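You operate a simulated robot arm through the tools that you are given. There is no shell and no other tool.

Carry out the task below with a simulated robot arm. There is one attempt and no reset: what you move stays moved.

TASK
Lock the cake in the LINE 1 lidded box; set the day dial to WED and its slider to PM.
Fine: the cake on the square steel tray; lid on, blue catch turned over it; the cakes in the holder stay.

The check looks at the end state, three seconds after you hand in, the way a careful person would. Anything else that was tipped, shoved, dropped, spilled or broken makes it a failure. Lids that push on must go on centred and level and be pressed home; caps that screw on are set level and turned clockwise until they are tight.

THE ROBOT
A 7-joint arm with a two-finger parallel gripper, fixed in place. Base frame: the origin is at the foot of the arm, x ahead of it, y to its left, z up; the work surface is at about z = 83. Lengths are in cm, angles in degrees, forces in N, time in s.
With the tool pointing down near the work surface it reaches from about 30 to 70 cm from the base axis. Its first joint turns from -66.0 to 66.0 degrees. Payload 1.57 kg.
The TCP is the grasp point between the finger pads, 3 cm short of the fingertips. In the tool frame z runs along the fingers and y along their closing line. Largest opening 11 cm; finger width 2.4, thickness 1.2; the body of the gripper, 4.8 by 11.2 cm, starts 7.8 cm behind the TCP.
Orientation is told as [roll, pitch, yaw] about the base's x, y, z axes, in that order, counted from this pose: with the fingers straight down and closing along the base's y, the tool's x points along the base's -x, its y along +y and its z along -z.

THE INTERFACE
- The arm moves only by the tool nudge_tool. Its argument "increments" is a list of rows, each an object of numbers (a shift or turn left out is 0, a gripper value left out holds the last): "dx", "dy", "dz": the shift along the base's x, y, z in cm; "rx", "ry", "rz": the turn, a rotation vector about the base's x, y, z in degrees; "grip": the finger opening in cm, from 0 to 11. In form: [{"dx": .., "dy": .., "dz": .., "rx": .., "ry": .., "rz": .., "grip": ..}, ...]. A call has 1 to 20 rows; each row is the pose to reach, as a shift and turn from the pose commanded when the call began. Rows are played at 5 a second. More than 5 cm and 8.6 degrees between two rows, or a gripper value outside its range, and nothing of the call is played. A pose out of reach is approached as far as the arm can. The call stops where the force on the tool passes 90 N (or 10 N more than at its start, if that is more) or the arm is blocked; 0.2 s more then pass. The fingers move at their own pace (about 10.8 cm/s each) and stop on an object; they squeeze with about 29 N. The grip force told is the motor's: it shows also when the fingers shut on nothing. Time passes only in rows, and 0.2 s behind the last, so rows that repeat a pose let the fingers close. It gives the time, the measured TCP pose, the force on the tool (base axes), the opening and the grip force at its end, in the units of the frame above (readings bear some noise), with the torque about the TCP (base axes, N m) and any sound that the robot's microphone picked up, and new pictures: "views" is both (left out), scene, wrist or none.
- Cameras (640 x 400 px; columns grow to the right, rows downward): "scene" is fixed at [16.76, -40.53, 138.54]; the picture's right is [0.69, -0.72, 0.00], its down [-0.54, -0.52, -0.66] and it looks along [0.48, 0.46, -0.75] (base axes); focal length 214 px, centre (320, 200). "wrist" rides on the gripper at [7, 1.6, -14.1] in the tool frame; the picture's right is [-0.23, 0.97, 0.00], its down [-0.86, -0.20, -0.48] and it looks along [-0.47, -0.11, 0.88] (tool axes); focal length 222 px, centre (320, 200). There is no depth. A picture from a camera that has moved, and an enlarged one, comes with that camera's place and axes in the base frame and with its lens.
- enlarge(camera, box): a new picture of the part [left, top, right, bottom] of that camera's present view, enlarged. The clock stands still meanwhile.
- hand_in(): hands the job in; it is judged then, once.

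Places have to be worked out from the pictures, the camera data and where the tool is seen. Open the gripper and draw the arm clear of the work before you hand the job in, unless the task says otherwise.

The tools are called after "Call:" as name(argument=value, ...) on one line, values as JSON. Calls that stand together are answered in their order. nudge_tool: Moves the arm, as the interface text tells. Its arguments: {"type":"object","properties":{"increments":{"type":"array","items":{"type":"object","properties":{"dx":{"type":"number"},"dy":{"type":"number"},"dz":{"type":"number"},"rx":{"type":"number"},"ry":{"type":"number"},"rz":{"type":"number"},"grip":{"type":"number"}}}},"views":{"type":"string","enum":["both","scene","wrist","none"]}},"required":["increments"]} The other tools are called the same way: enlarge (camera, box) takes an enlarged picture of a part of a camera's view; hand_in () hands the job in.

At the start:

```text
time: 0.0
tcp_pos: [44.14, -3.19, 117.33]
tool_rot: [0.0, 0.0, 0.0]
force: [-0.1, -0.7, -1.3]
wrist_torque: [0.01, -0.01, 0.0]
grip_width: 10.98
gripper_force: 0.2
```

scene: 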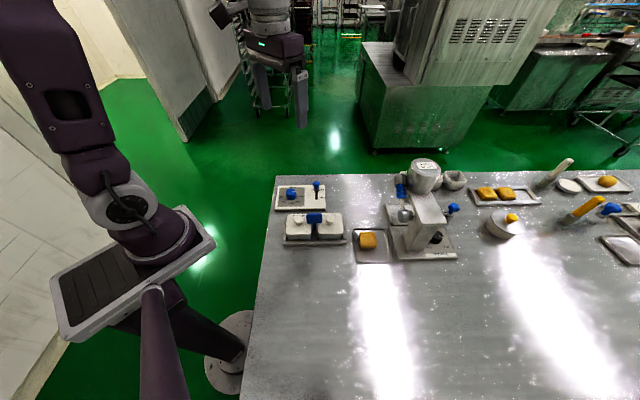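
wrist: 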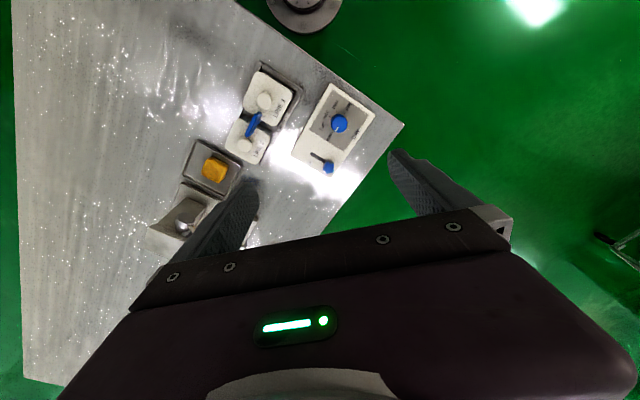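

The pictures show a dial panel, a two-compartment lidded box with a blue catch, and a cake on a square tray. I'll enlarge these to read the labels.

Call:
enlarge(camera="scene", box=[260, 160, 420, 270])

Call:
enlarge(camera="wrist", box=[140, 50, 420, 260])

Call:
enlarge(camera="scene", box=[380, 140, 640, 280])

```text
3.64 times, centred on (340, 215) of scene
camera zoom: at [16.76, -40.53, 138.54], right [0.69, -0.72, 0.0], down [-0.54, -0.52, -0.66], along [0.48, 0.46, -0.75], focal length 780 px, centre (247, 146)
```

zoom: 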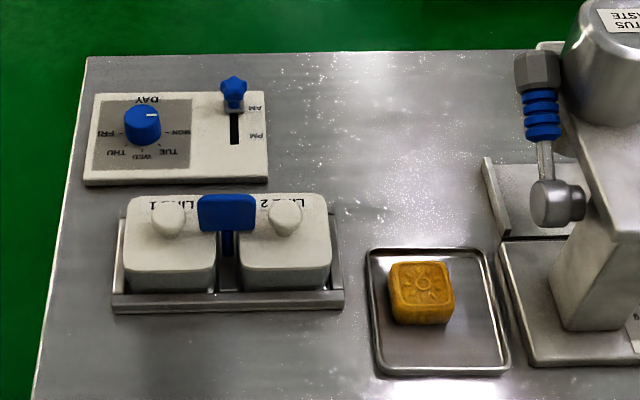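

```text
1.90 times, centred on (280, 155) of wrist
camera zoom: at [37.18, -1.53, 131.54], right [0.23, 0.97, 0.0], down [0.86, -0.2, 0.48], along [0.47, -0.11, -0.88], focal length 423 px, centre (396, 286)
```

zoom: 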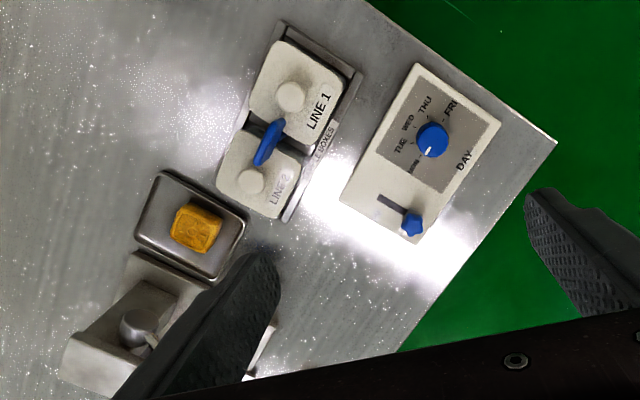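

```text
2.46 times, centred on (510, 210) of scene
camera zoom: at [16.76, -40.53, 138.54], right [0.69, -0.72, 0.0], down [-0.54, -0.52, -0.66], along [0.48, 0.46, -0.75], focal length 528 px, centre (-148, 175)
```

zoom: 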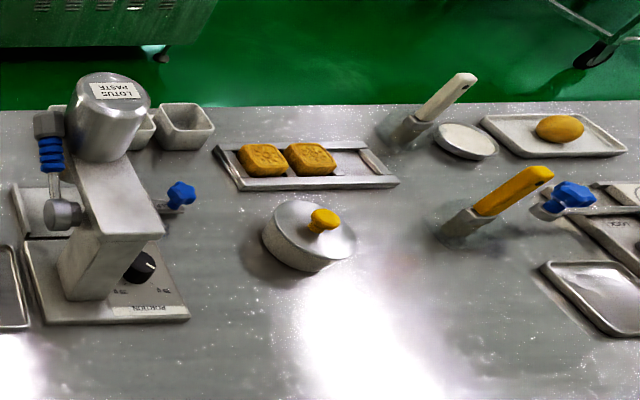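

The cake is at about (49,-28). The lid knobs are at about (38.5,-11.5) for LINE 1 and (44.7,-17.8) for LINE 2, so the box axis runs at -45°. I'll turn the tool by -45° and lower it above the box for a closer look.

Call:
nudge_tool(increments=[{"dx": 0, "dy": -2.3, "dz": -2.3, "rz": -7.5}, {"dx": 0, "dy": -4.6, "dz": -4.6, "rz": -15}, {"dx": 0, "dy": -7, "dz": -7, "rz": -22.5}, {"dx": -0.3, "dy": -9.3, "dz": -9.5, "rz": -30}, {"dx": -0.6, "dy": -11.6, "dz": -12, "rz": -37.5}, {"dx": -0.8, "dy": -13.9, "dz": -14, "rz": -45}, {"dx": -0.8, "dy": -13.9, "dz": -14, "rz": -45}])

```text
time: 1.6
tcp_pos: [43.42, -17.12, 103.34]
tool_rot: [0.1, 0.0, -45.1]
force: [0.0, -0.2, -0.7]
wrist_torque: [-0.03, -0.01, 0.02]
grip_width: 11.0
gripper_force: 0.0
camera wrist: at [39.6, -11.03, 117.51], right [0.85, 0.53, 0.0], down [0.46, -0.75, 0.48], along [0.25, -0.41, -0.88], focal length 222 px, centre (320, 200)
```

scene: 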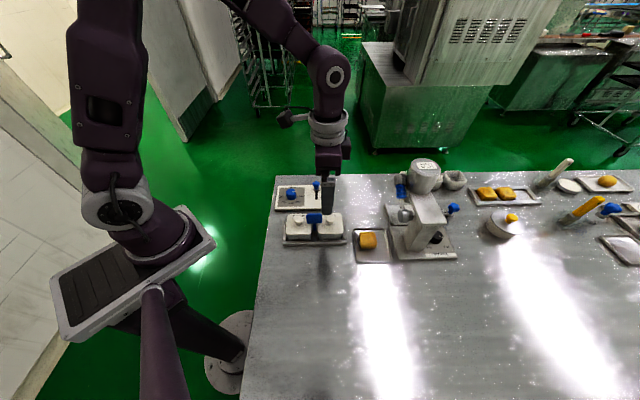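
wrist: 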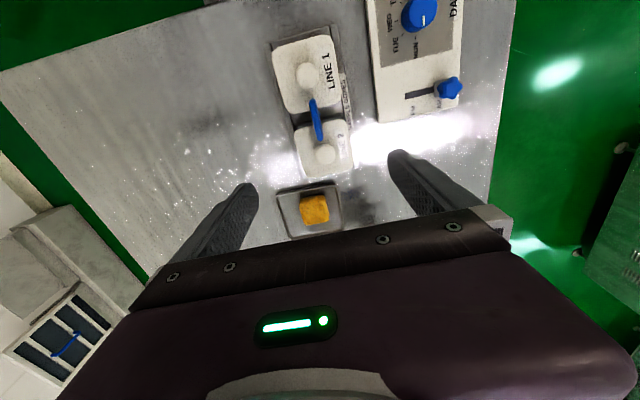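

Call:
enlarge(camera="wrist", box=[240, 20, 400, 240])

Call:
enlarge(camera="wrist", box=[350, 0, 500, 130])

Call:
enlarge(camera="scene", box=[270, 170, 390, 260])

```text
1.82 times, centred on (320, 130) of wrist
camera zoom: at [39.6, -11.03, 117.51], right [0.85, 0.53, 0.0], down [0.46, -0.75, 0.48], along [0.25, -0.41, -0.88], focal length 404 px, centre (320, 327)
```

zoom: 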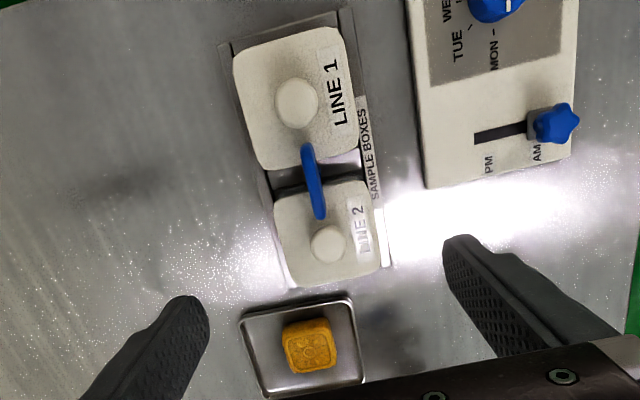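

```text
3.08 times, centred on (425, 65) of wrist
camera zoom: at [39.6, -11.03, 117.51], right [0.85, 0.53, 0.0], down [0.46, -0.75, 0.48], along [0.25, -0.41, -0.88], focal length 684 px, centre (-3, 615)
```

zoom: 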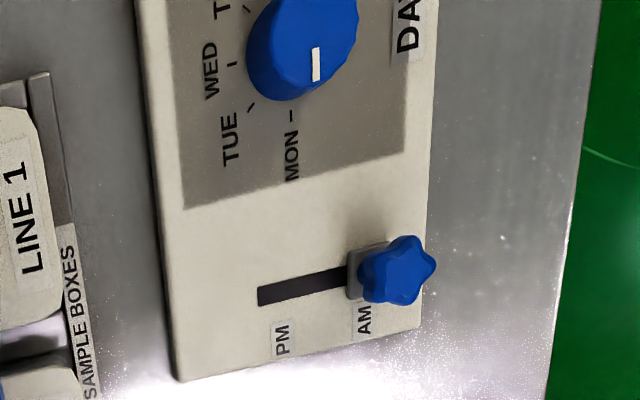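

```text
4.44 times, centred on (330, 215) of scene
camera zoom: at [16.75, -40.53, 138.54], right [0.69, -0.72, 0.0], down [-0.54, -0.52, -0.66], along [0.48, 0.46, -0.75], focal length 953 px, centre (276, 133)
```

zoom: 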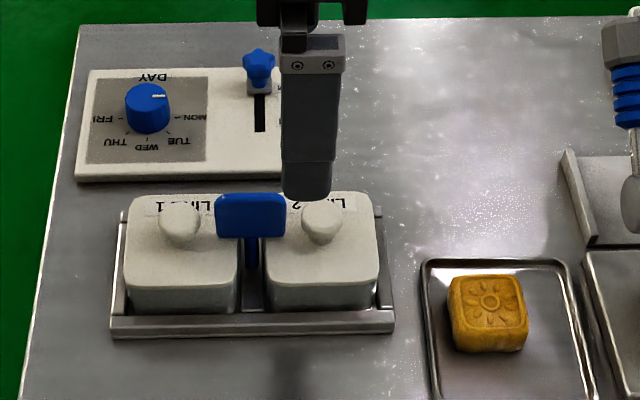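

The blue plate stands upright on a post at about (41.4,-14.7, top about 92) and spans over both lids, so it is locked now. I'll move over it with the fingers closing across its thin side, and look again before gripping.

Call:
nudge_tool(increments=[{"dx": -1.0, "dy": 1.2, "dz": -1.5, "grip": 4}, {"dx": -1.95, "dy": 2.4, "dz": -3, "grip": 4}, {"dx": -1.95, "dy": 2.4, "dz": -6, "grip": 4}, {"dx": -1.95, "dy": 2.4, "dz": -6, "grip": 4}])

Call:
enlarge(camera="scene", box=[270, 170, 390, 260])

Call:
enlarge(camera="wrist", box=[200, 0, 440, 240])

```text
time: 2.6
tcp_pos: [41.26, -14.63, 97.4]
tool_rot: [0.0, 0.0, -44.9]
force: [0.4, 0.1, 0.6]
wrist_torque: [0.0, 0.0, 0.02]
grip_width: 4.0
gripper_force: 0.1
camera wrist: at [37.58, -8.51, 111.57], right [0.85, 0.53, 0.0], down [0.46, -0.75, 0.48], along [0.25, -0.41, -0.88], focal length 222 px, centre (320, 200)
```

scene: 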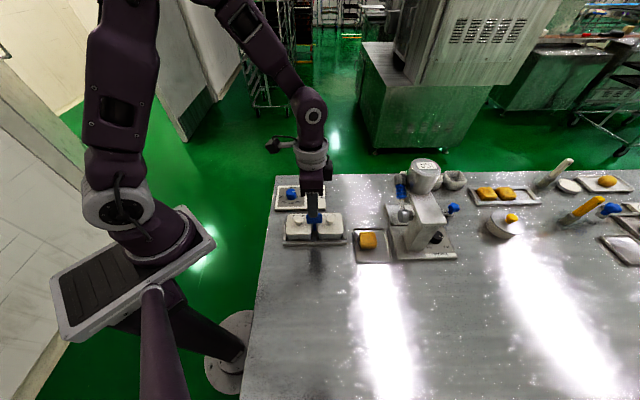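
wrist: 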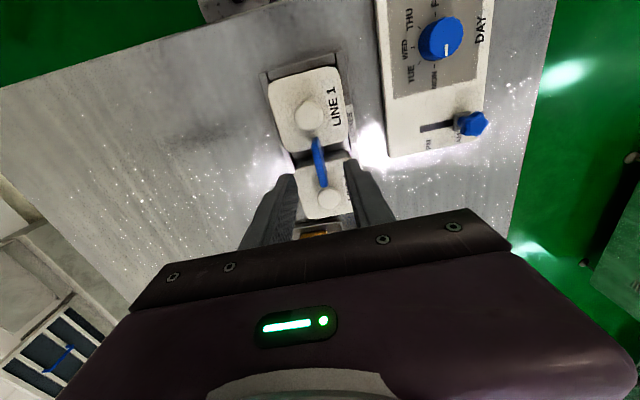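

```text
4.44 times, centred on (330, 215) of scene
camera zoom: at [16.76, -40.53, 138.54], right [0.69, -0.72, 0.0], down [-0.54, -0.52, -0.66], along [0.48, 0.46, -0.75], focal length 953 px, centre (276, 133)
```

zoom: 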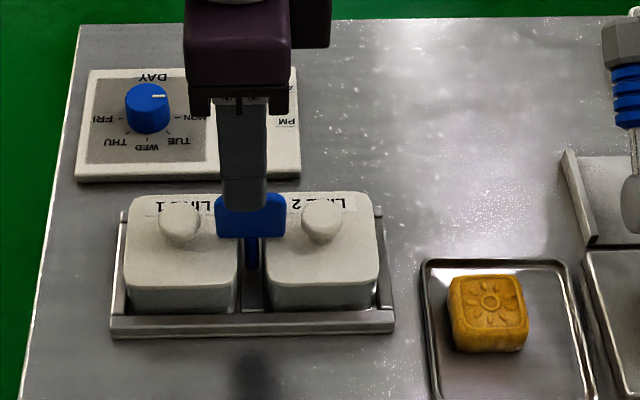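

```text
1.67 times, centred on (320, 120) of wrist
camera zoom: at [37.58, -8.51, 111.57], right [0.85, 0.53, 0.0], down [0.46, -0.75, 0.48], along [0.25, -0.41, -0.88], focal length 370 px, centre (320, 333)
```

zoom: 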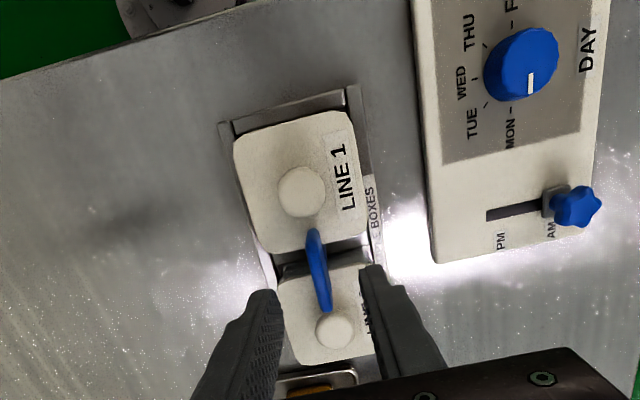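

The fingers straddle the plate evenly. I'll lower them around it to TCP z≈92.5 and close.

Call:
nudge_tool(increments=[{"dz": -1.6, "grip": 4}, {"dz": -3.2, "grip": 4}, {"dz": -4.8, "grip": 4}, {"dz": -4.8, "grip": 0}, {"dz": -4.8, "grip": 0}, {"dz": -4.8, "grip": 0}])

Call:
enlarge(camera="scene", box=[270, 170, 390, 260])

```text
time: 4.0
tcp_pos: [41.32, -14.8, 92.77]
tool_rot: [-0.1, -0.1, -45.2]
force: [-12.2, -15.1, -2.8]
wrist_torque: [-0.99, -0.23, 0.02]
grip_width: 0.78
gripper_force: 26.9
camera wrist: at [37.65, -8.64, 106.82], right [0.85, 0.53, 0.0], down [0.46, -0.75, 0.48], along [0.25, -0.41, -0.88], focal length 222 px, centre (320, 200)
```

scene: 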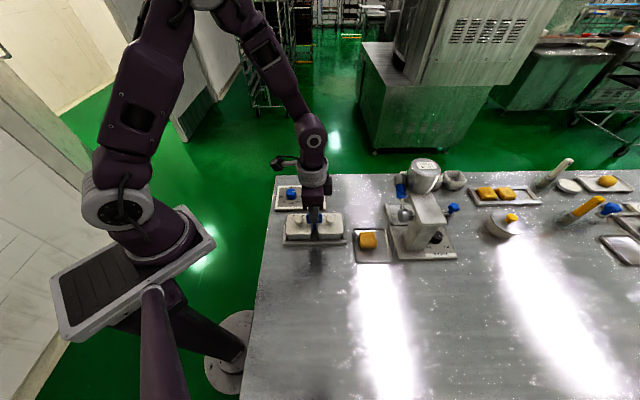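
wrist: 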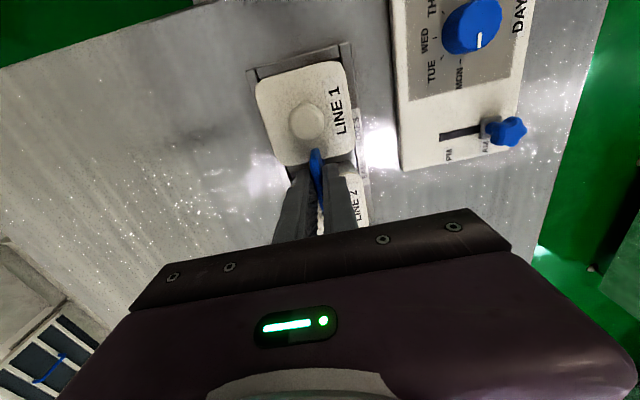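

```text
4.44 times, centred on (330, 215) of scene
camera zoom: at [16.72, -40.56, 138.53], right [0.69, -0.72, 0.0], down [-0.54, -0.52, -0.66], along [0.48, 0.46, -0.75], focal length 953 px, centre (276, 133)
```

zoom: 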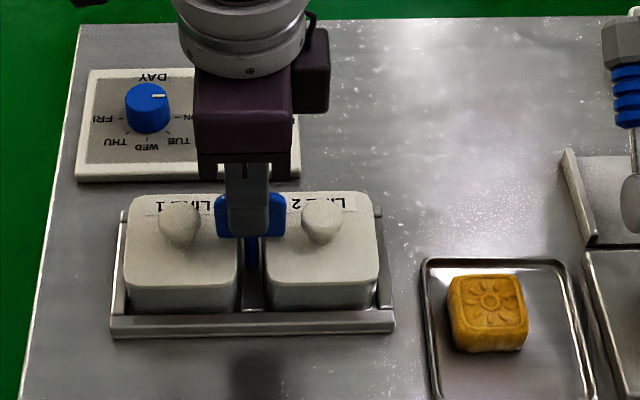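

The plate is held, 0.78 cm thick, with about 19 N of sideways force pulling along (-x,-y). I'll ease the tool that way to re-centre it.

Call:
nudge_tool(increments=[{"dx": -0.1, "dy": -0.1, "grip": 0}, {"dx": -0.2, "dy": -0.2, "grip": 0}], views="none")

```text
time: 4.6
tcp_pos: [41.37, -14.73, 92.69]
tool_rot: [0.1, -0.1, -44.8]
force: [3.5, -0.4, 12.0]
wrist_torque: [0.52, 0.38, 0.01]
grip_width: 0.75
gripper_force: 26.9
```

The side force is nearly gone. I'll try a small positive turn of the catch and watch the torque.

Call:
nudge_tool(increments=[{"rz": 4, "grip": 0}, {"rz": 8, "grip": 0}, {"rz": 12, "grip": 0}], views="none")

```text
time: 5.4
tcp_pos: [41.33, -14.7, 92.63]
tool_rot: [0.1, -0.1, -32.9]
force: [17.2, 12.5, 18.9]
wrist_torque: [0.44, -0.37, 0.01]
grip_width: 0.76
gripper_force: 26.2
```

The catch turns freely (no z torque), but some lateral and upward force has built up. I'll ease the tool up and back slightly, then keep turning.

Call:
nudge_tool(increments=[{"dx": 0.12, "dy": 0.1, "dz": 0.15, "grip": 0}, {"dx": 0.12, "dy": 0.1, "dz": 0.15, "grip": 0}], views="none")

```text
time: 6.0
tcp_pos: [41.34, -14.7, 92.66]
tool_rot: [-0.1, 0.1, -33.1]
force: [13.1, 1.0, -20.2]
wrist_torque: [-0.04, -0.39, 0.01]
grip_width: 0.77
gripper_force: 27.0
```

Call:
nudge_tool(increments=[{"dx": 0.1, "dy": 0.0, "dz": -0.07, "rz": 6, "grip": 0}, {"dx": 0.1, "dy": 0.0, "dz": -0.07, "rz": 13, "grip": 0}, {"dx": 0.1, "dy": 0.0, "dz": -0.07, "rz": 20, "grip": 0}], views="none")

```text
time: 6.8
tcp_pos: [41.33, -14.68, 92.64]
tool_rot: [0.0, 0.1, -13.0]
force: [0.1, -3.9, 2.4]
wrist_torque: [0.05, 0.79, -0.04]
grip_width: 0.79
gripper_force: 27.1
```

The forces are low and the catch is turning freely. I'll turn on to about +45° (90° in total).

Call:
nudge_tool(increments=[{"rz": 7, "grip": 0}, {"rz": 14, "grip": 0}, {"rz": 21, "grip": 0}, {"rz": 28, "grip": 0}, {"rz": 35, "grip": 0}], views="none")

```text
time: 8.0
tcp_pos: [41.36, -14.95, 92.7]
tool_rot: [0.0, 0.0, 22.1]
force: [-12.8, -16.7, 12.3]
wrist_torque: [-0.5, 0.43, -0.03]
grip_width: 0.78
gripper_force: 27.1
```

Call:
nudge_tool(increments=[{"dx": -0.05, "dy": -0.12, "dz": 0.04, "rz": 6, "grip": 0}, {"dx": -0.05, "dy": -0.12, "dz": 0.04, "rz": 12, "grip": 0}, {"dx": -0.05, "dy": -0.12, "dz": 0.04, "rz": 18, "grip": 0}, {"dx": -0.05, "dy": -0.12, "dz": 0.04, "rz": 23, "grip": 0}])

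Call:
enlarge(camera="scene", box=[270, 170, 390, 260])

```text
time: 9.0
tcp_pos: [41.52, -14.97, 92.66]
tool_rot: [0.0, -0.1, 45.1]
force: [0.2, -12.8, -16.9]
wrist_torque: [-0.13, -0.25, -0.1]
grip_width: 0.77
gripper_force: 26.6
camera wrist: at [35.35, -18.65, 106.87], right [-0.53, 0.85, 0.0], down [0.74, 0.46, 0.48], along [0.41, 0.25, -0.88], focal length 222 px, centre (320, 200)
```

scene: 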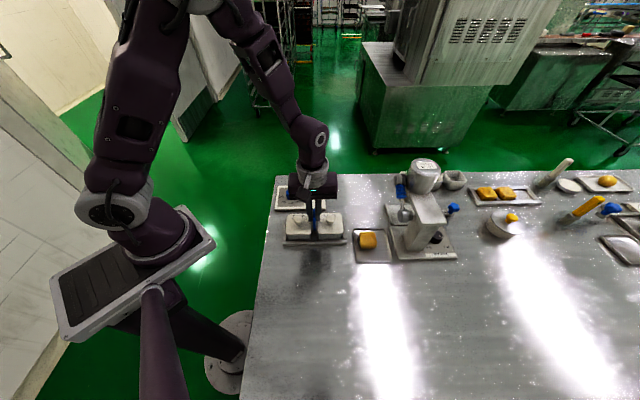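
wrist: 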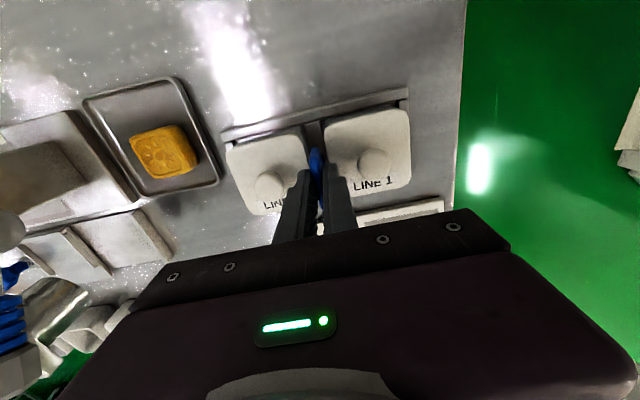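

```text
4.44 times, centred on (330, 215) of scene
camera zoom: at [16.78, -40.57, 138.52], right [0.69, -0.72, 0.0], down [-0.54, -0.52, -0.66], along [0.48, 0.46, -0.75], focal length 953 px, centre (276, 133)
```

zoom: 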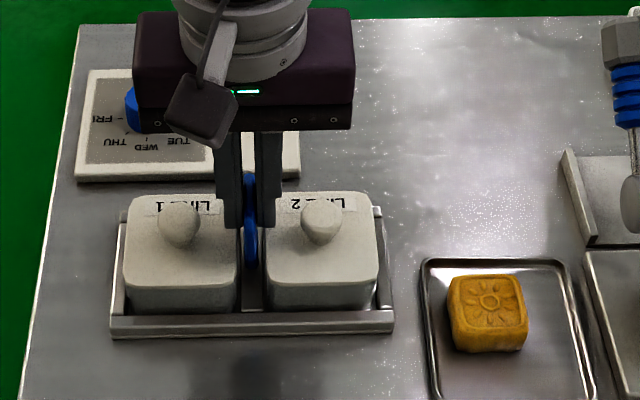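

The catch is now square across the box axis and the lids are clear. I'll open slightly, rise, and look.

Call:
nudge_tool(increments=[{"grip": 2.6}, {"grip": 2.6}, {"dz": 1.5, "grip": 2.6}, {"dz": 3.5, "grip": 2.6}, {"dz": 6, "grip": 4.5}, {"dx": -3.0, "dy": 3.3, "dz": 7, "grip": 4.5}, {"dx": -3.0, "dy": 3.3, "dz": 7, "grip": 4.5}])

Call:
enlarge(camera="scene", box=[270, 170, 390, 260])

Call:
enlarge(camera="wrist", box=[80, 40, 460, 250])

```text
time: 10.6
tcp_pos: [38.41, -11.59, 99.56]
tool_rot: [-0.1, 0.0, 45.0]
force: [-0.6, -0.7, -0.2]
wrist_torque: [0.02, 0.01, -0.02]
grip_width: 4.47
gripper_force: 0.0
camera wrist: at [32.34, -15.32, 113.77], right [-0.53, 0.85, 0.0], down [0.75, 0.46, 0.48], along [0.41, 0.25, -0.88], focal length 222 px, centre (320, 200)
```

scene: 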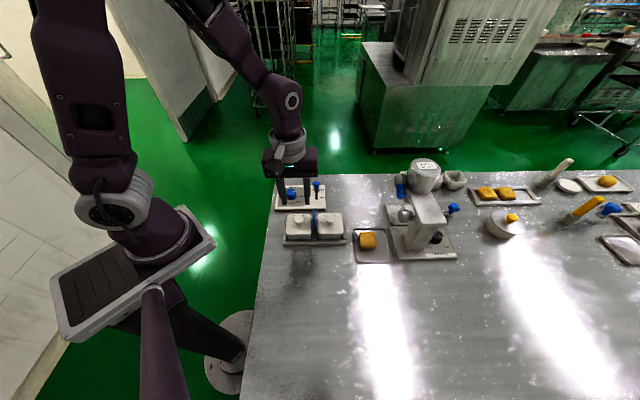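
wrist: 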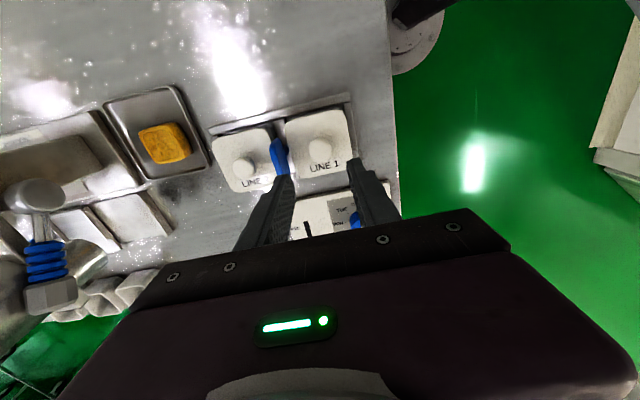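

```text
4.44 times, centred on (330, 215) of scene
camera zoom: at [16.75, -40.53, 138.54], right [0.69, -0.72, 0.0], down [-0.54, -0.52, -0.66], along [0.48, 0.46, -0.75], focal length 953 px, centre (276, 133)
```

zoom: 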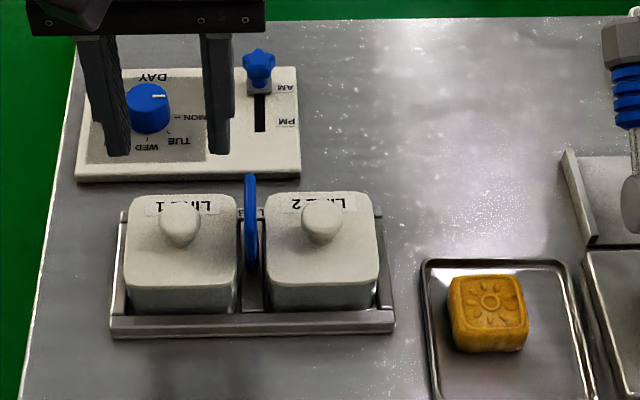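

```text
1.68 times, centred on (270, 145) of wrist
camera zoom: at [32.34, -15.32, 113.77], right [-0.53, 0.85, 0.0], down [0.75, 0.46, 0.48], along [0.41, 0.25, -0.88], focal length 374 px, centre (404, 293)
```

zoom: 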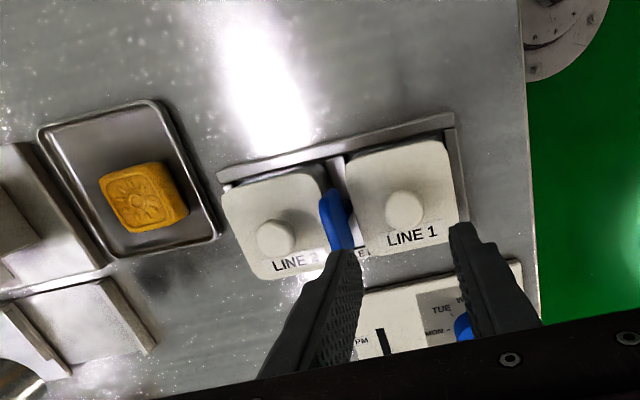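

The LINE 1 knob is at about (38.25,-11.62). I'll descend to TCP z≈92 around it and close.

Call:
nudge_tool(increments=[{"dx": -0.12, "dz": -2.5, "grip": 4.5}, {"dx": -0.12, "dz": -5, "grip": 4.5}, {"dx": -0.12, "dz": -7.5, "grip": 4.5}, {"dx": -0.12, "dz": -7.5, "grip": 4.5}, {"dx": -0.12, "dz": -7.5, "grip": 0}, {"dx": -0.12, "dz": -7.5, "grip": 0}, {"dx": -0.12, "dz": -7.5, "grip": 0}])

Call:
enlarge(camera="scene", box=[270, 170, 390, 260])

```text
time: 12.2
tcp_pos: [38.12, -11.61, 92.15]
tool_rot: [0.1, -0.1, 45.0]
force: [-0.1, 0.2, 0.0]
wrist_torque: [-0.01, -0.02, 0.05]
grip_width: 2.46
gripper_force: 29.0
heard: snap
camera wrist: at [32.16, -15.34, 106.34], right [-0.53, 0.85, 0.0], down [0.75, 0.46, 0.48], along [0.41, 0.25, -0.88], focal length 222 px, centre (320, 200)
```

scene: 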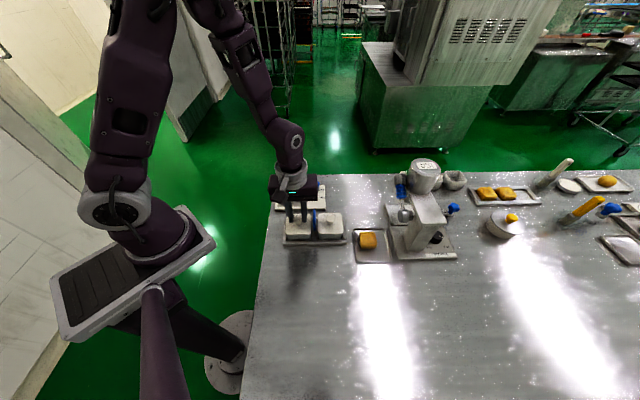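
wrist: 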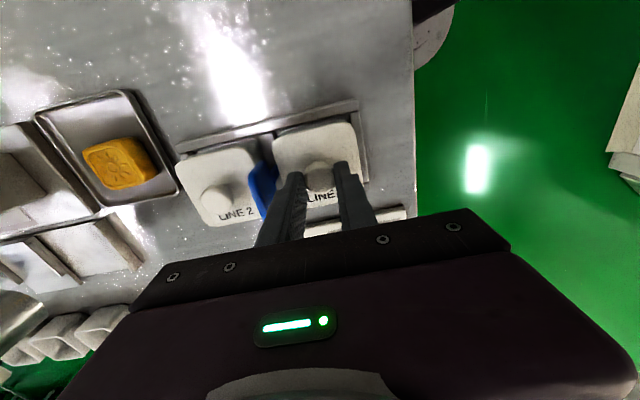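

```text
4.44 times, centred on (330, 215) of scene
camera zoom: at [16.76, -40.53, 138.54], right [0.69, -0.72, 0.0], down [-0.54, -0.52, -0.66], along [0.48, 0.46, -0.75], focal length 953 px, centre (276, 133)
```

zoom: 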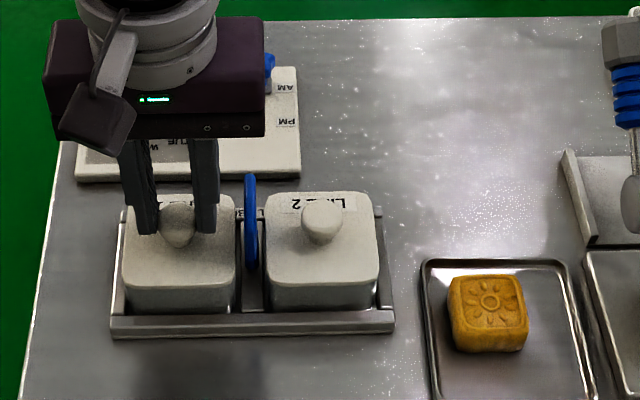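

The knob is gripped at 2.46 cm and there was a snap, probably the lid's fit letting go. I'll lift slowly and check that only the lid comes up.

Call:
nudge_tool(increments=[{"dz": 0.5, "grip": 0}, {"dz": 1, "grip": 0}, {"dz": 2, "grip": 0}, {"dz": 3, "grip": 0}, {"dz": 4, "grip": 0}, {"dz": 5, "grip": 0}])

Call:
enlarge(camera="scene", box=[270, 170, 390, 260])

Call:
enlarge(camera="wrist", box=[80, 40, 460, 250])

```text
time: 13.6
tcp_pos: [38.19, -11.62, 97.33]
tool_rot: [0.0, 0.0, 45.0]
force: [-0.2, 0.2, -0.4]
wrist_torque: [0.0, -0.02, 0.01]
grip_width: 2.46
gripper_force: 29.1
camera wrist: at [32.13, -15.31, 111.44], right [-0.53, 0.85, 0.0], down [0.75, 0.46, 0.48], along [0.41, 0.25, -0.88], focal length 222 px, centre (320, 200)
```

scene: 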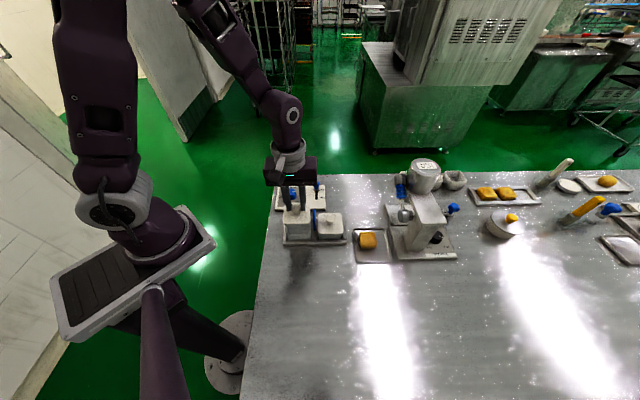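
wrist: 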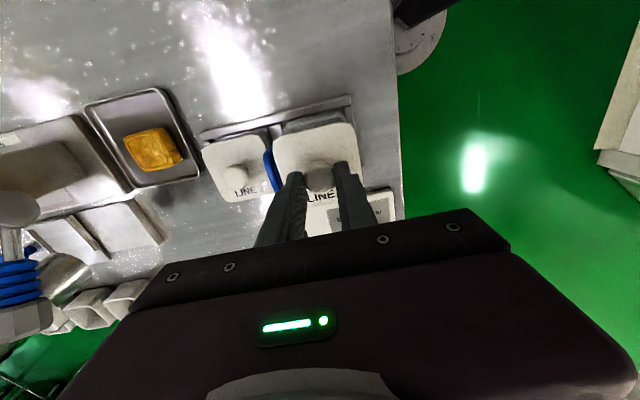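

```text
4.44 times, centred on (330, 215) of scene
camera zoom: at [16.76, -40.53, 138.54], right [0.69, -0.72, 0.0], down [-0.54, -0.52, -0.66], along [0.48, 0.46, -0.75], focal length 953 px, centre (276, 133)
```

zoom: 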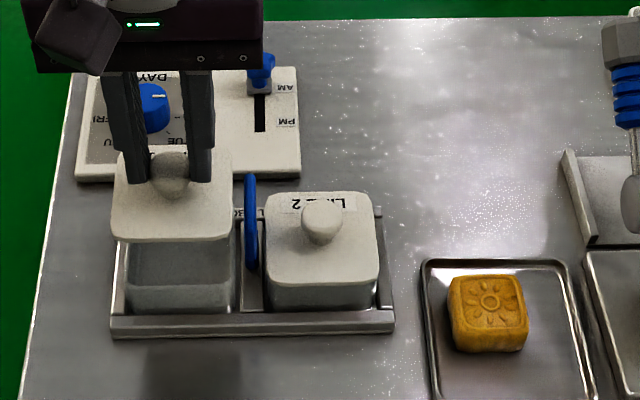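

```text
1.68 times, centred on (270, 145) of wrist
camera zoom: at [32.13, -15.31, 111.44], right [-0.53, 0.85, 0.0], down [0.75, 0.46, 0.48], along [0.41, 0.25, -0.88], focal length 374 px, centre (404, 293)
```

zoom: 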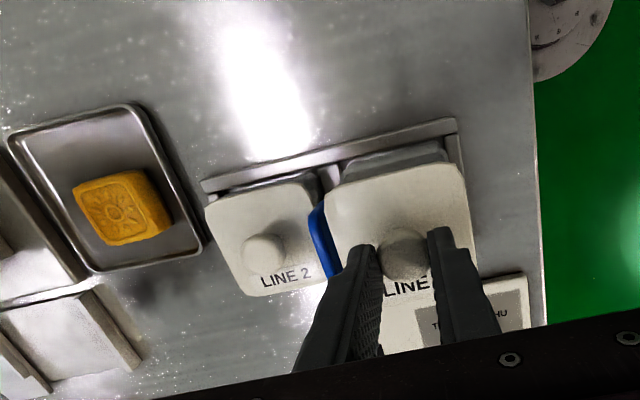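

The lid came off level and the box stayed put. I'll raise a little more and carry the lid to the clear table in front, around (33,-23).

Call:
nudge_tool(increments=[{"dz": 3, "grip": 0}, {"dx": -1.3, "dy": -2.8, "dz": 4, "grip": 0}, {"dx": -2.6, "dy": -5.6, "dz": 4, "grip": 0}, {"dx": -3.9, "dy": -8.4, "dz": 4, "grip": 0}, {"dx": -5.2, "dy": -11.4, "dz": 3, "grip": 0}, {"dx": -5.2, "dy": -11.4, "dz": 0, "grip": 0}, {"dx": -5.2, "dy": -11.4, "dz": -4, "grip": 0}, {"dx": -5.2, "dy": -11.4, "dz": -7, "grip": 0}, {"dx": -5.2, "dy": -11.4, "dz": -7, "grip": 0}])

Call:
enlarge(camera="scene", box=[270, 200, 390, 290])

Call:
enlarge(camera="wrist", box=[80, 40, 460, 250])

```text
time: 15.6
tcp_pos: [32.99, -23.09, 90.21]
tool_rot: [0.1, 0.1, 45.0]
force: [-0.3, -0.1, -1.0]
wrist_torque: [0.02, 0.04, 0.01]
grip_width: 2.48
gripper_force: 29.3
camera wrist: at [26.88, -26.85, 104.31], right [-0.53, 0.85, 0.0], down [0.75, 0.46, 0.48], along [0.41, 0.25, -0.88], focal length 222 px, centre (320, 200)
```

scene: 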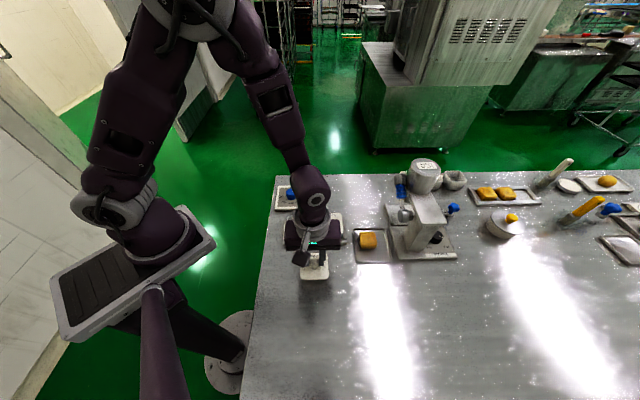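
wrist: 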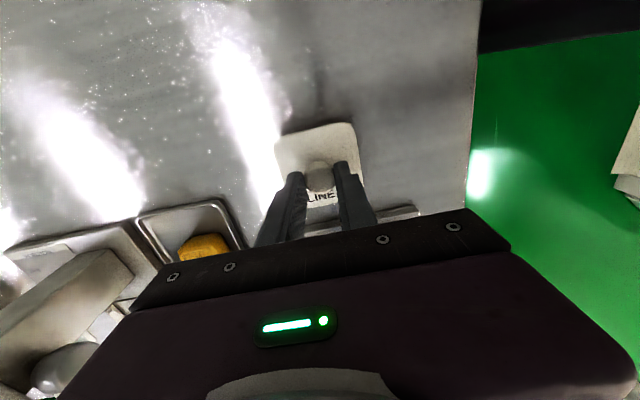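

```text
4.44 times, centred on (330, 245) of scene
camera zoom: at [16.76, -40.53, 138.54], right [0.69, -0.72, 0.0], down [-0.54, -0.52, -0.66], along [0.48, 0.46, -0.75], focal length 953 px, centre (276, 0)
```

zoom: 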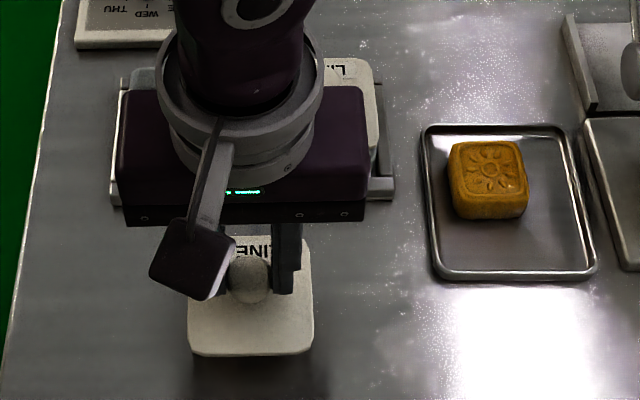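

```text
1.68 times, centred on (270, 145) of wrist
camera zoom: at [26.88, -26.85, 104.31], right [-0.53, 0.85, 0.0], down [0.75, 0.46, 0.48], along [0.41, 0.25, -0.88], focal length 374 px, centre (404, 293)
```

zoom: 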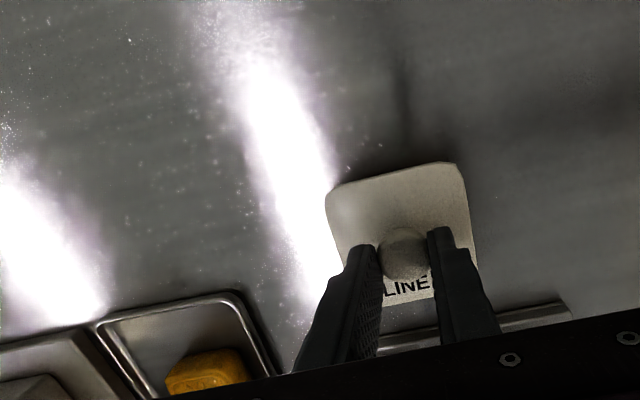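

The lid's lower edge looks to be about 3 cm above the table. I'll lower it in steps and watch the force.

Call:
nudge_tool(increments=[{"dz": -0.8, "grip": 0}, {"dz": -1.4, "grip": 0}, {"dz": -1.8, "grip": 0}, {"dz": -2.1, "grip": 0}, {"dz": -2.4, "grip": 0}])

Call:
enlarge(camera="scene", box=[270, 200, 390, 290])

```text
time: 16.8
tcp_pos: [33.09, -23.06, 87.81]
tool_rot: [-0.2, 0.0, 45.0]
force: [-3.9, -0.3, 34.3]
wrist_torque: [0.0, 0.09, 0.0]
grip_width: 2.52
gripper_force: 29.6
camera wrist: at [26.93, -26.77, 101.97], right [-0.53, 0.85, 0.0], down [0.75, 0.46, 0.48], along [0.41, 0.25, -0.88], focal length 222 px, centre (320, 200)
```

scene: 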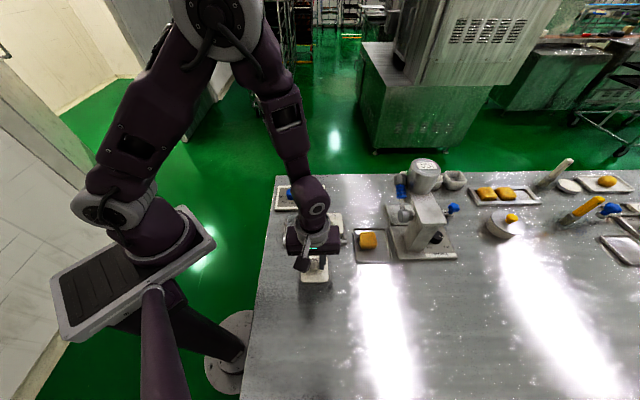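
wrist: 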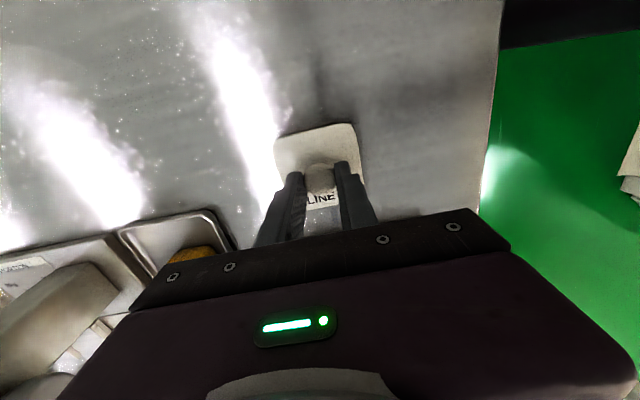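

```text
4.44 times, centred on (330, 245) of scene
camera zoom: at [16.71, -40.5, 138.55], right [0.69, -0.72, 0.0], down [-0.54, -0.52, -0.66], along [0.48, 0.46, -0.75], focal length 953 px, centre (276, 0)
```

zoom: 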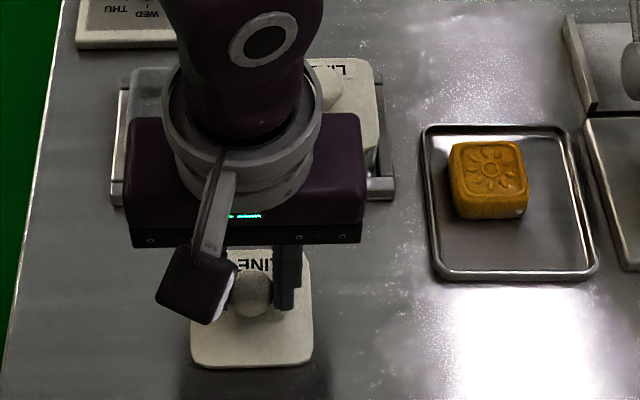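

The lid rests on the table (34 N). I'll ease off, open, and rise straight up to z≈100.

Call:
nudge_tool(increments=[{"dz": 0.1, "grip": 0}, {"dz": 0.1, "grip": 4.5}, {"dz": 0.1, "grip": 4.5}, {"dz": 2, "grip": 4.5}, {"dz": 6, "grip": 4.5}, {"dz": 10, "grip": 6}, {"dz": 13, "grip": 7}, {"dz": 13, "grip": 7}])

Call:
enlarge(camera="scene", box=[270, 200, 390, 290])

Call:
enlarge(camera="wrist", box=[80, 40, 460, 250])

```text
time: 18.6
tcp_pos: [33.08, -23.15, 100.91]
tool_rot: [0.0, 0.0, 44.9]
force: [0.0, -0.4, 0.8]
wrist_torque: [0.01, -0.02, -0.01]
grip_width: 6.99
gripper_force: 0.1
camera wrist: at [27.07, -26.88, 115.0], right [-0.53, 0.85, 0.0], down [0.75, 0.46, 0.48], along [0.41, 0.25, -0.88], focal length 222 px, centre (320, 200)
```

scene: 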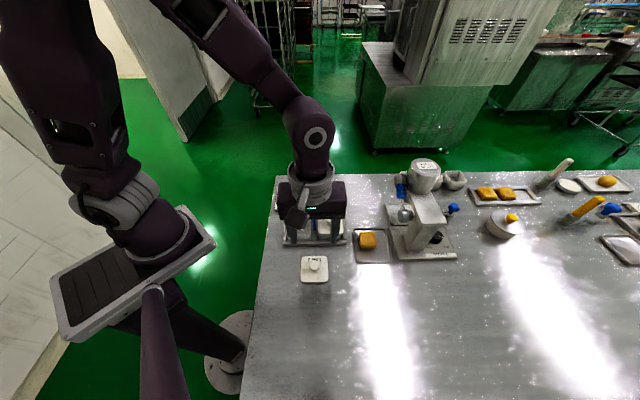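
wrist: 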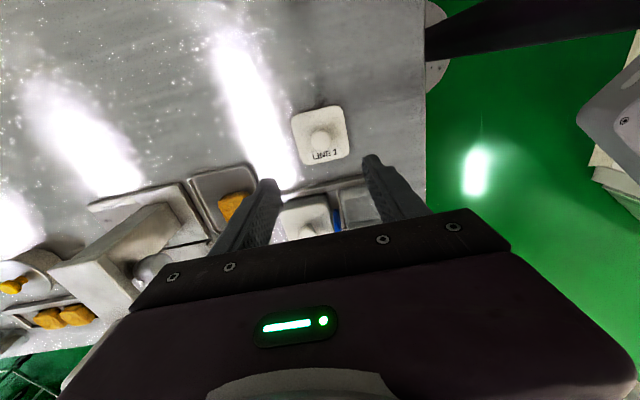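

```text
4.44 times, centred on (330, 245) of scene
camera zoom: at [16.76, -40.53, 138.54], right [0.69, -0.72, 0.0], down [-0.54, -0.52, -0.66], along [0.48, 0.46, -0.75], focal length 953 px, centre (276, 0)
```

zoom: 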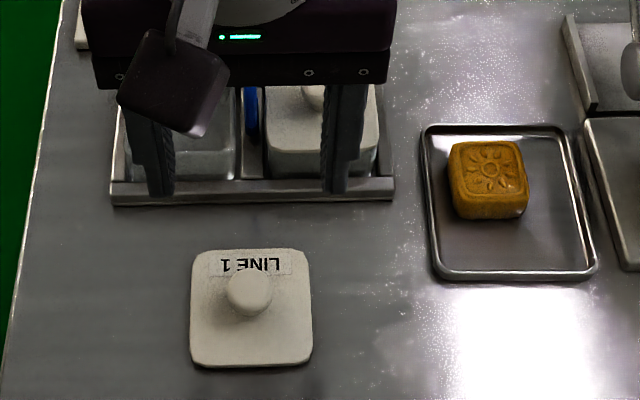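

```text
1.68 times, centred on (270, 145) of wrist
camera zoom: at [27.07, -26.88, 115.0], right [-0.53, 0.85, 0.0], down [0.75, 0.46, 0.48], along [0.41, 0.25, -0.88], focal length 374 px, centre (404, 293)
```

zoom: 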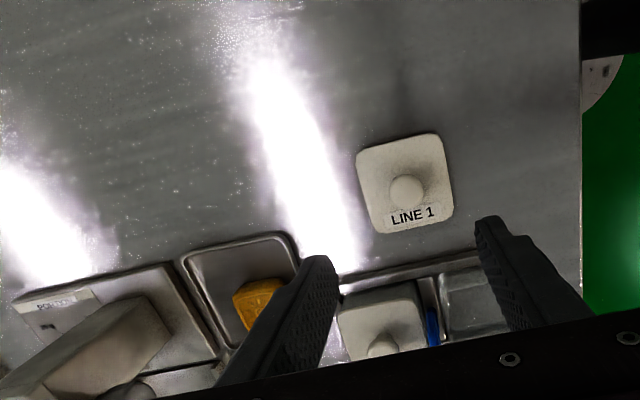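

The lid sits level on the table. Next I'll turn the tool back to -45° while moving above the cake at about (48.9,-28.2) to look at it from above.

Call:
nudge_tool(increments=[{"dx": 1.4, "dy": -0.4, "rz": -8, "grip": 7}, {"dx": 2.8, "dy": -0.8, "rz": -16, "grip": 7}, {"dx": 4.2, "dy": -1.2, "rz": -24, "grip": 7}, {"dx": 5.6, "dy": -1.6, "rz": -32, "grip": 7}, {"dx": 7, "dy": -2, "rz": -40, "grip": 7}, {"dx": 8.4, "dy": -2.5, "rz": -48, "grip": 7}, {"dx": 9.8, "dy": -3, "rz": -56, "grip": 7}, {"dx": 11.3, "dy": -3.5, "rz": -64, "grip": 7}, {"dx": 12.8, "dy": -4, "rz": -72, "grip": 7}, {"dx": 14.3, "dy": -4.6, "rz": -80, "grip": 7}, {"dx": 15.8, "dy": -5.1, "rz": -88, "grip": 7}, {"dx": 15.8, "dy": -5.1, "rz": -90, "grip": 7}, {"dx": 15.8, "dy": -5.1, "rz": -90, "grip": 7}])

Call:
enlarge(camera="wrist", box=[200, 40, 440, 240])

Call:
enlarge(camera="scene", box=[270, 170, 390, 260])

Call:
enlarge(camera="wrist", box=[200, 0, 440, 150])

```text
time: 21.4
tcp_pos: [48.84, -28.08, 100.69]
tool_rot: [0.1, 0.0, -45.1]
force: [0.3, -0.2, 0.4]
wrist_torque: [-0.02, 0.01, -0.02]
grip_width: 7.01
gripper_force: 0.0
camera wrist: at [45.18, -21.94, 115.0], right [0.85, 0.53, 0.0], down [0.46, -0.75, 0.48], along [0.25, -0.41, -0.88], focal length 222 px, centre (320, 200)
```

scene: 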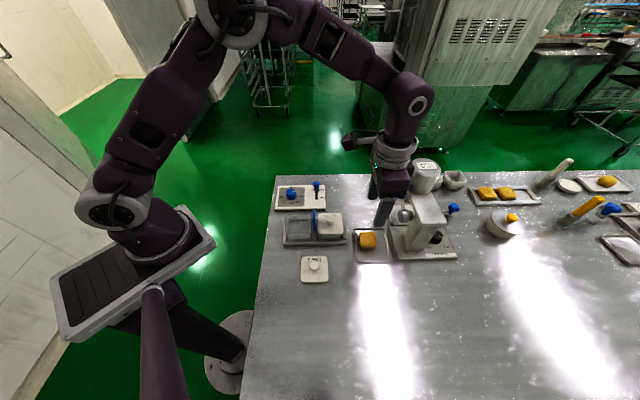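
wrist: 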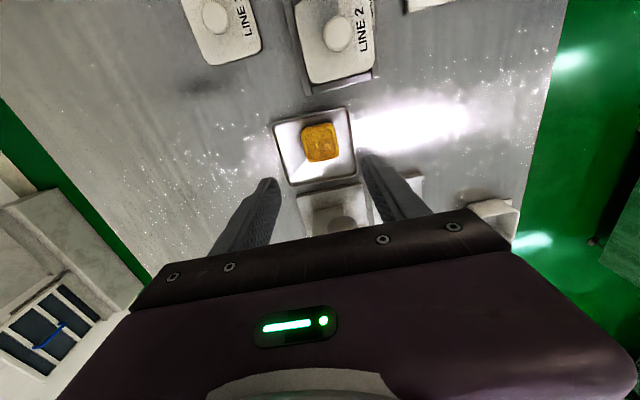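

```text
2.00 times, centred on (320, 140) of wrist
camera zoom: at [45.18, -21.94, 115.0], right [0.85, 0.53, 0.0], down [0.46, -0.75, 0.48], along [0.25, -0.41, -0.88], focal length 444 px, centre (320, 320)
```

zoom: 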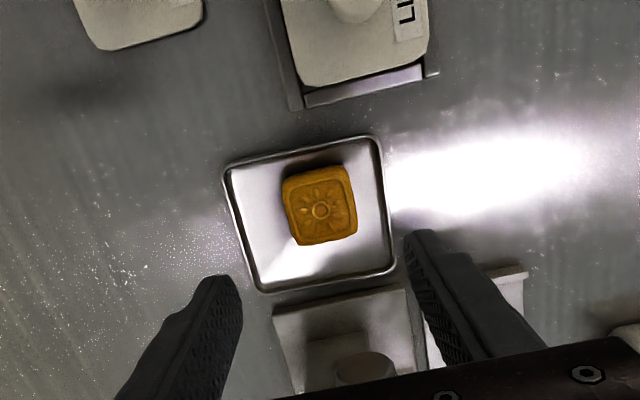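

```text
4.44 times, centred on (330, 215) of scene
camera zoom: at [16.76, -40.53, 138.54], right [0.69, -0.72, 0.0], down [-0.54, -0.52, -0.66], along [0.48, 0.46, -0.75], focal length 953 px, centre (276, 133)
```

zoom: 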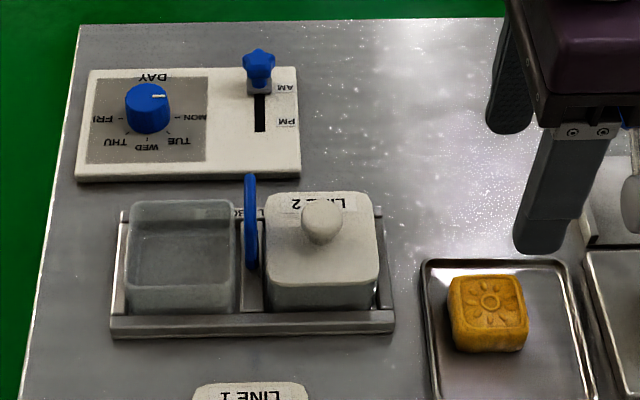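

```text
2.67 times, centred on (320, 75) of wrist
camera zoom: at [45.18, -21.94, 115.0], right [0.85, 0.53, 0.0], down [0.46, -0.75, 0.48], along [0.25, -0.41, -0.88], focal length 592 px, centre (320, 533)
```

zoom: 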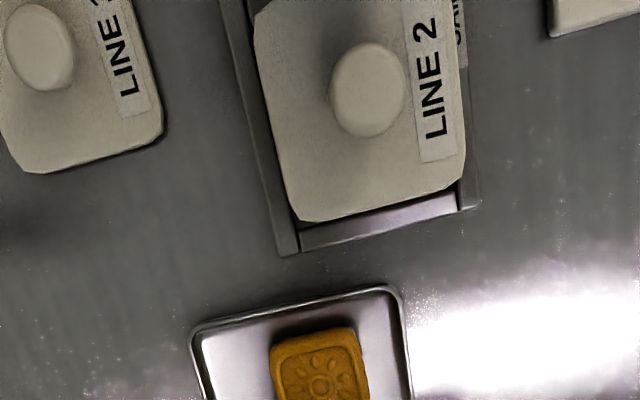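

The cake's top centre is at about (48.93,-28.13,87) and its sides line up with the fingers. The box interior is barely wider than the cake, so I'll grip only the cake's upper part (tips at about 85.6).

Call:
nudge_tool(increments=[{"dx": 0.09, "dy": -0.02, "dz": -4, "grip": 7}, {"dx": 0.09, "dy": -0.02, "dz": -8, "grip": 7}, {"dx": 0.09, "dy": -0.02, "dz": -11, "grip": 7}, {"dx": 0.09, "dy": -0.02, "dz": -12.2, "grip": 7}, {"dx": 0.09, "dy": -0.02, "dz": -12.2, "grip": 7}])

Call:
enlarge(camera="wrist", box=[200, 40, 440, 240])

Call:
enlarge(camera="scene", box=[310, 200, 430, 290])

```text
time: 22.6
tcp_pos: [49.03, -28.0, 88.54]
tool_rot: [-0.1, -0.1, -45.0]
force: [0.8, -0.2, 0.2]
wrist_torque: [0.02, 0.0, 0.03]
grip_width: 7.01
gripper_force: 0.0
camera wrist: at [45.26, -21.97, 102.69], right [0.85, 0.53, 0.0], down [0.46, -0.75, 0.48], along [0.25, -0.41, -0.88], focal length 222 px, centre (320, 200)
```

scene: 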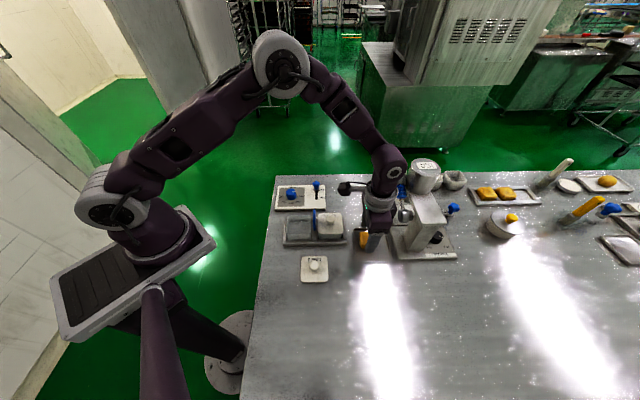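
wrist: 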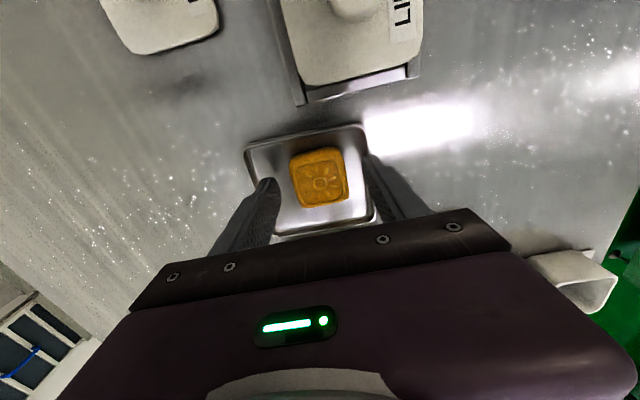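

```text
2.00 times, centred on (320, 140) of wrist
camera zoom: at [45.26, -21.97, 102.69], right [0.85, 0.53, 0.0], down [0.46, -0.75, 0.48], along [0.25, -0.41, -0.88], focal length 444 px, centre (320, 320)
```

zoom: 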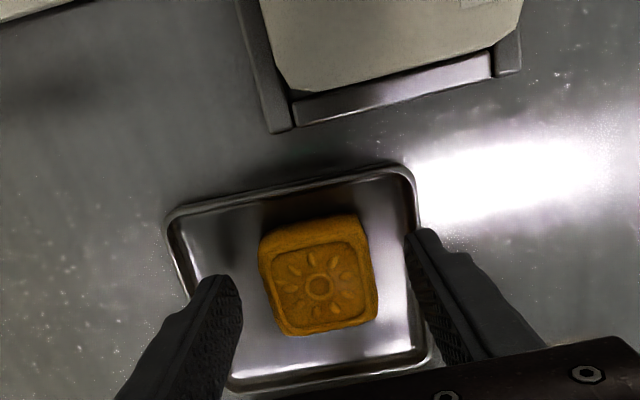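

```text
4.44 times, centred on (370, 245) of scene
camera zoom: at [16.76, -40.53, 138.54], right [0.69, -0.72, 0.0], down [-0.54, -0.52, -0.66], along [0.48, 0.46, -0.75], focal length 953 px, centre (98, 0)
```

zoom: 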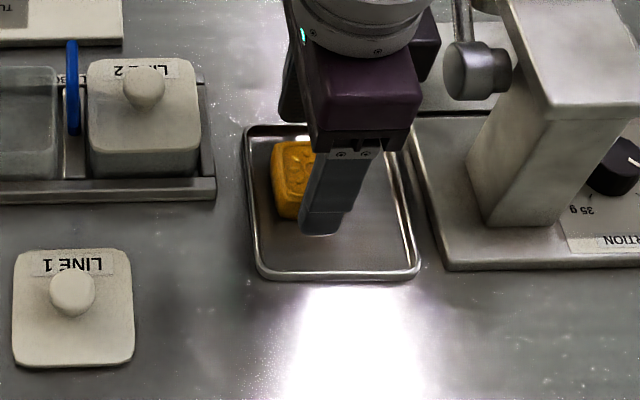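

The cake's emblem sits exactly at the grasp line between the fingers. Closing and lifting a little to check the hold.

Call:
nudge_tool(increments=[{"grip": 3.5}, {"grip": 3.5}, {"grip": 3.5}, {"grip": 3.5}], views="none")

```text
time: 23.6
tcp_pos: [48.96, -28.05, 88.56]
tool_rot: [0.0, 0.1, -45.0]
force: [0.3, 0.4, -1.0]
wrist_torque: [0.05, -0.03, 0.03]
grip_width: 4.6
gripper_force: 29.2
```

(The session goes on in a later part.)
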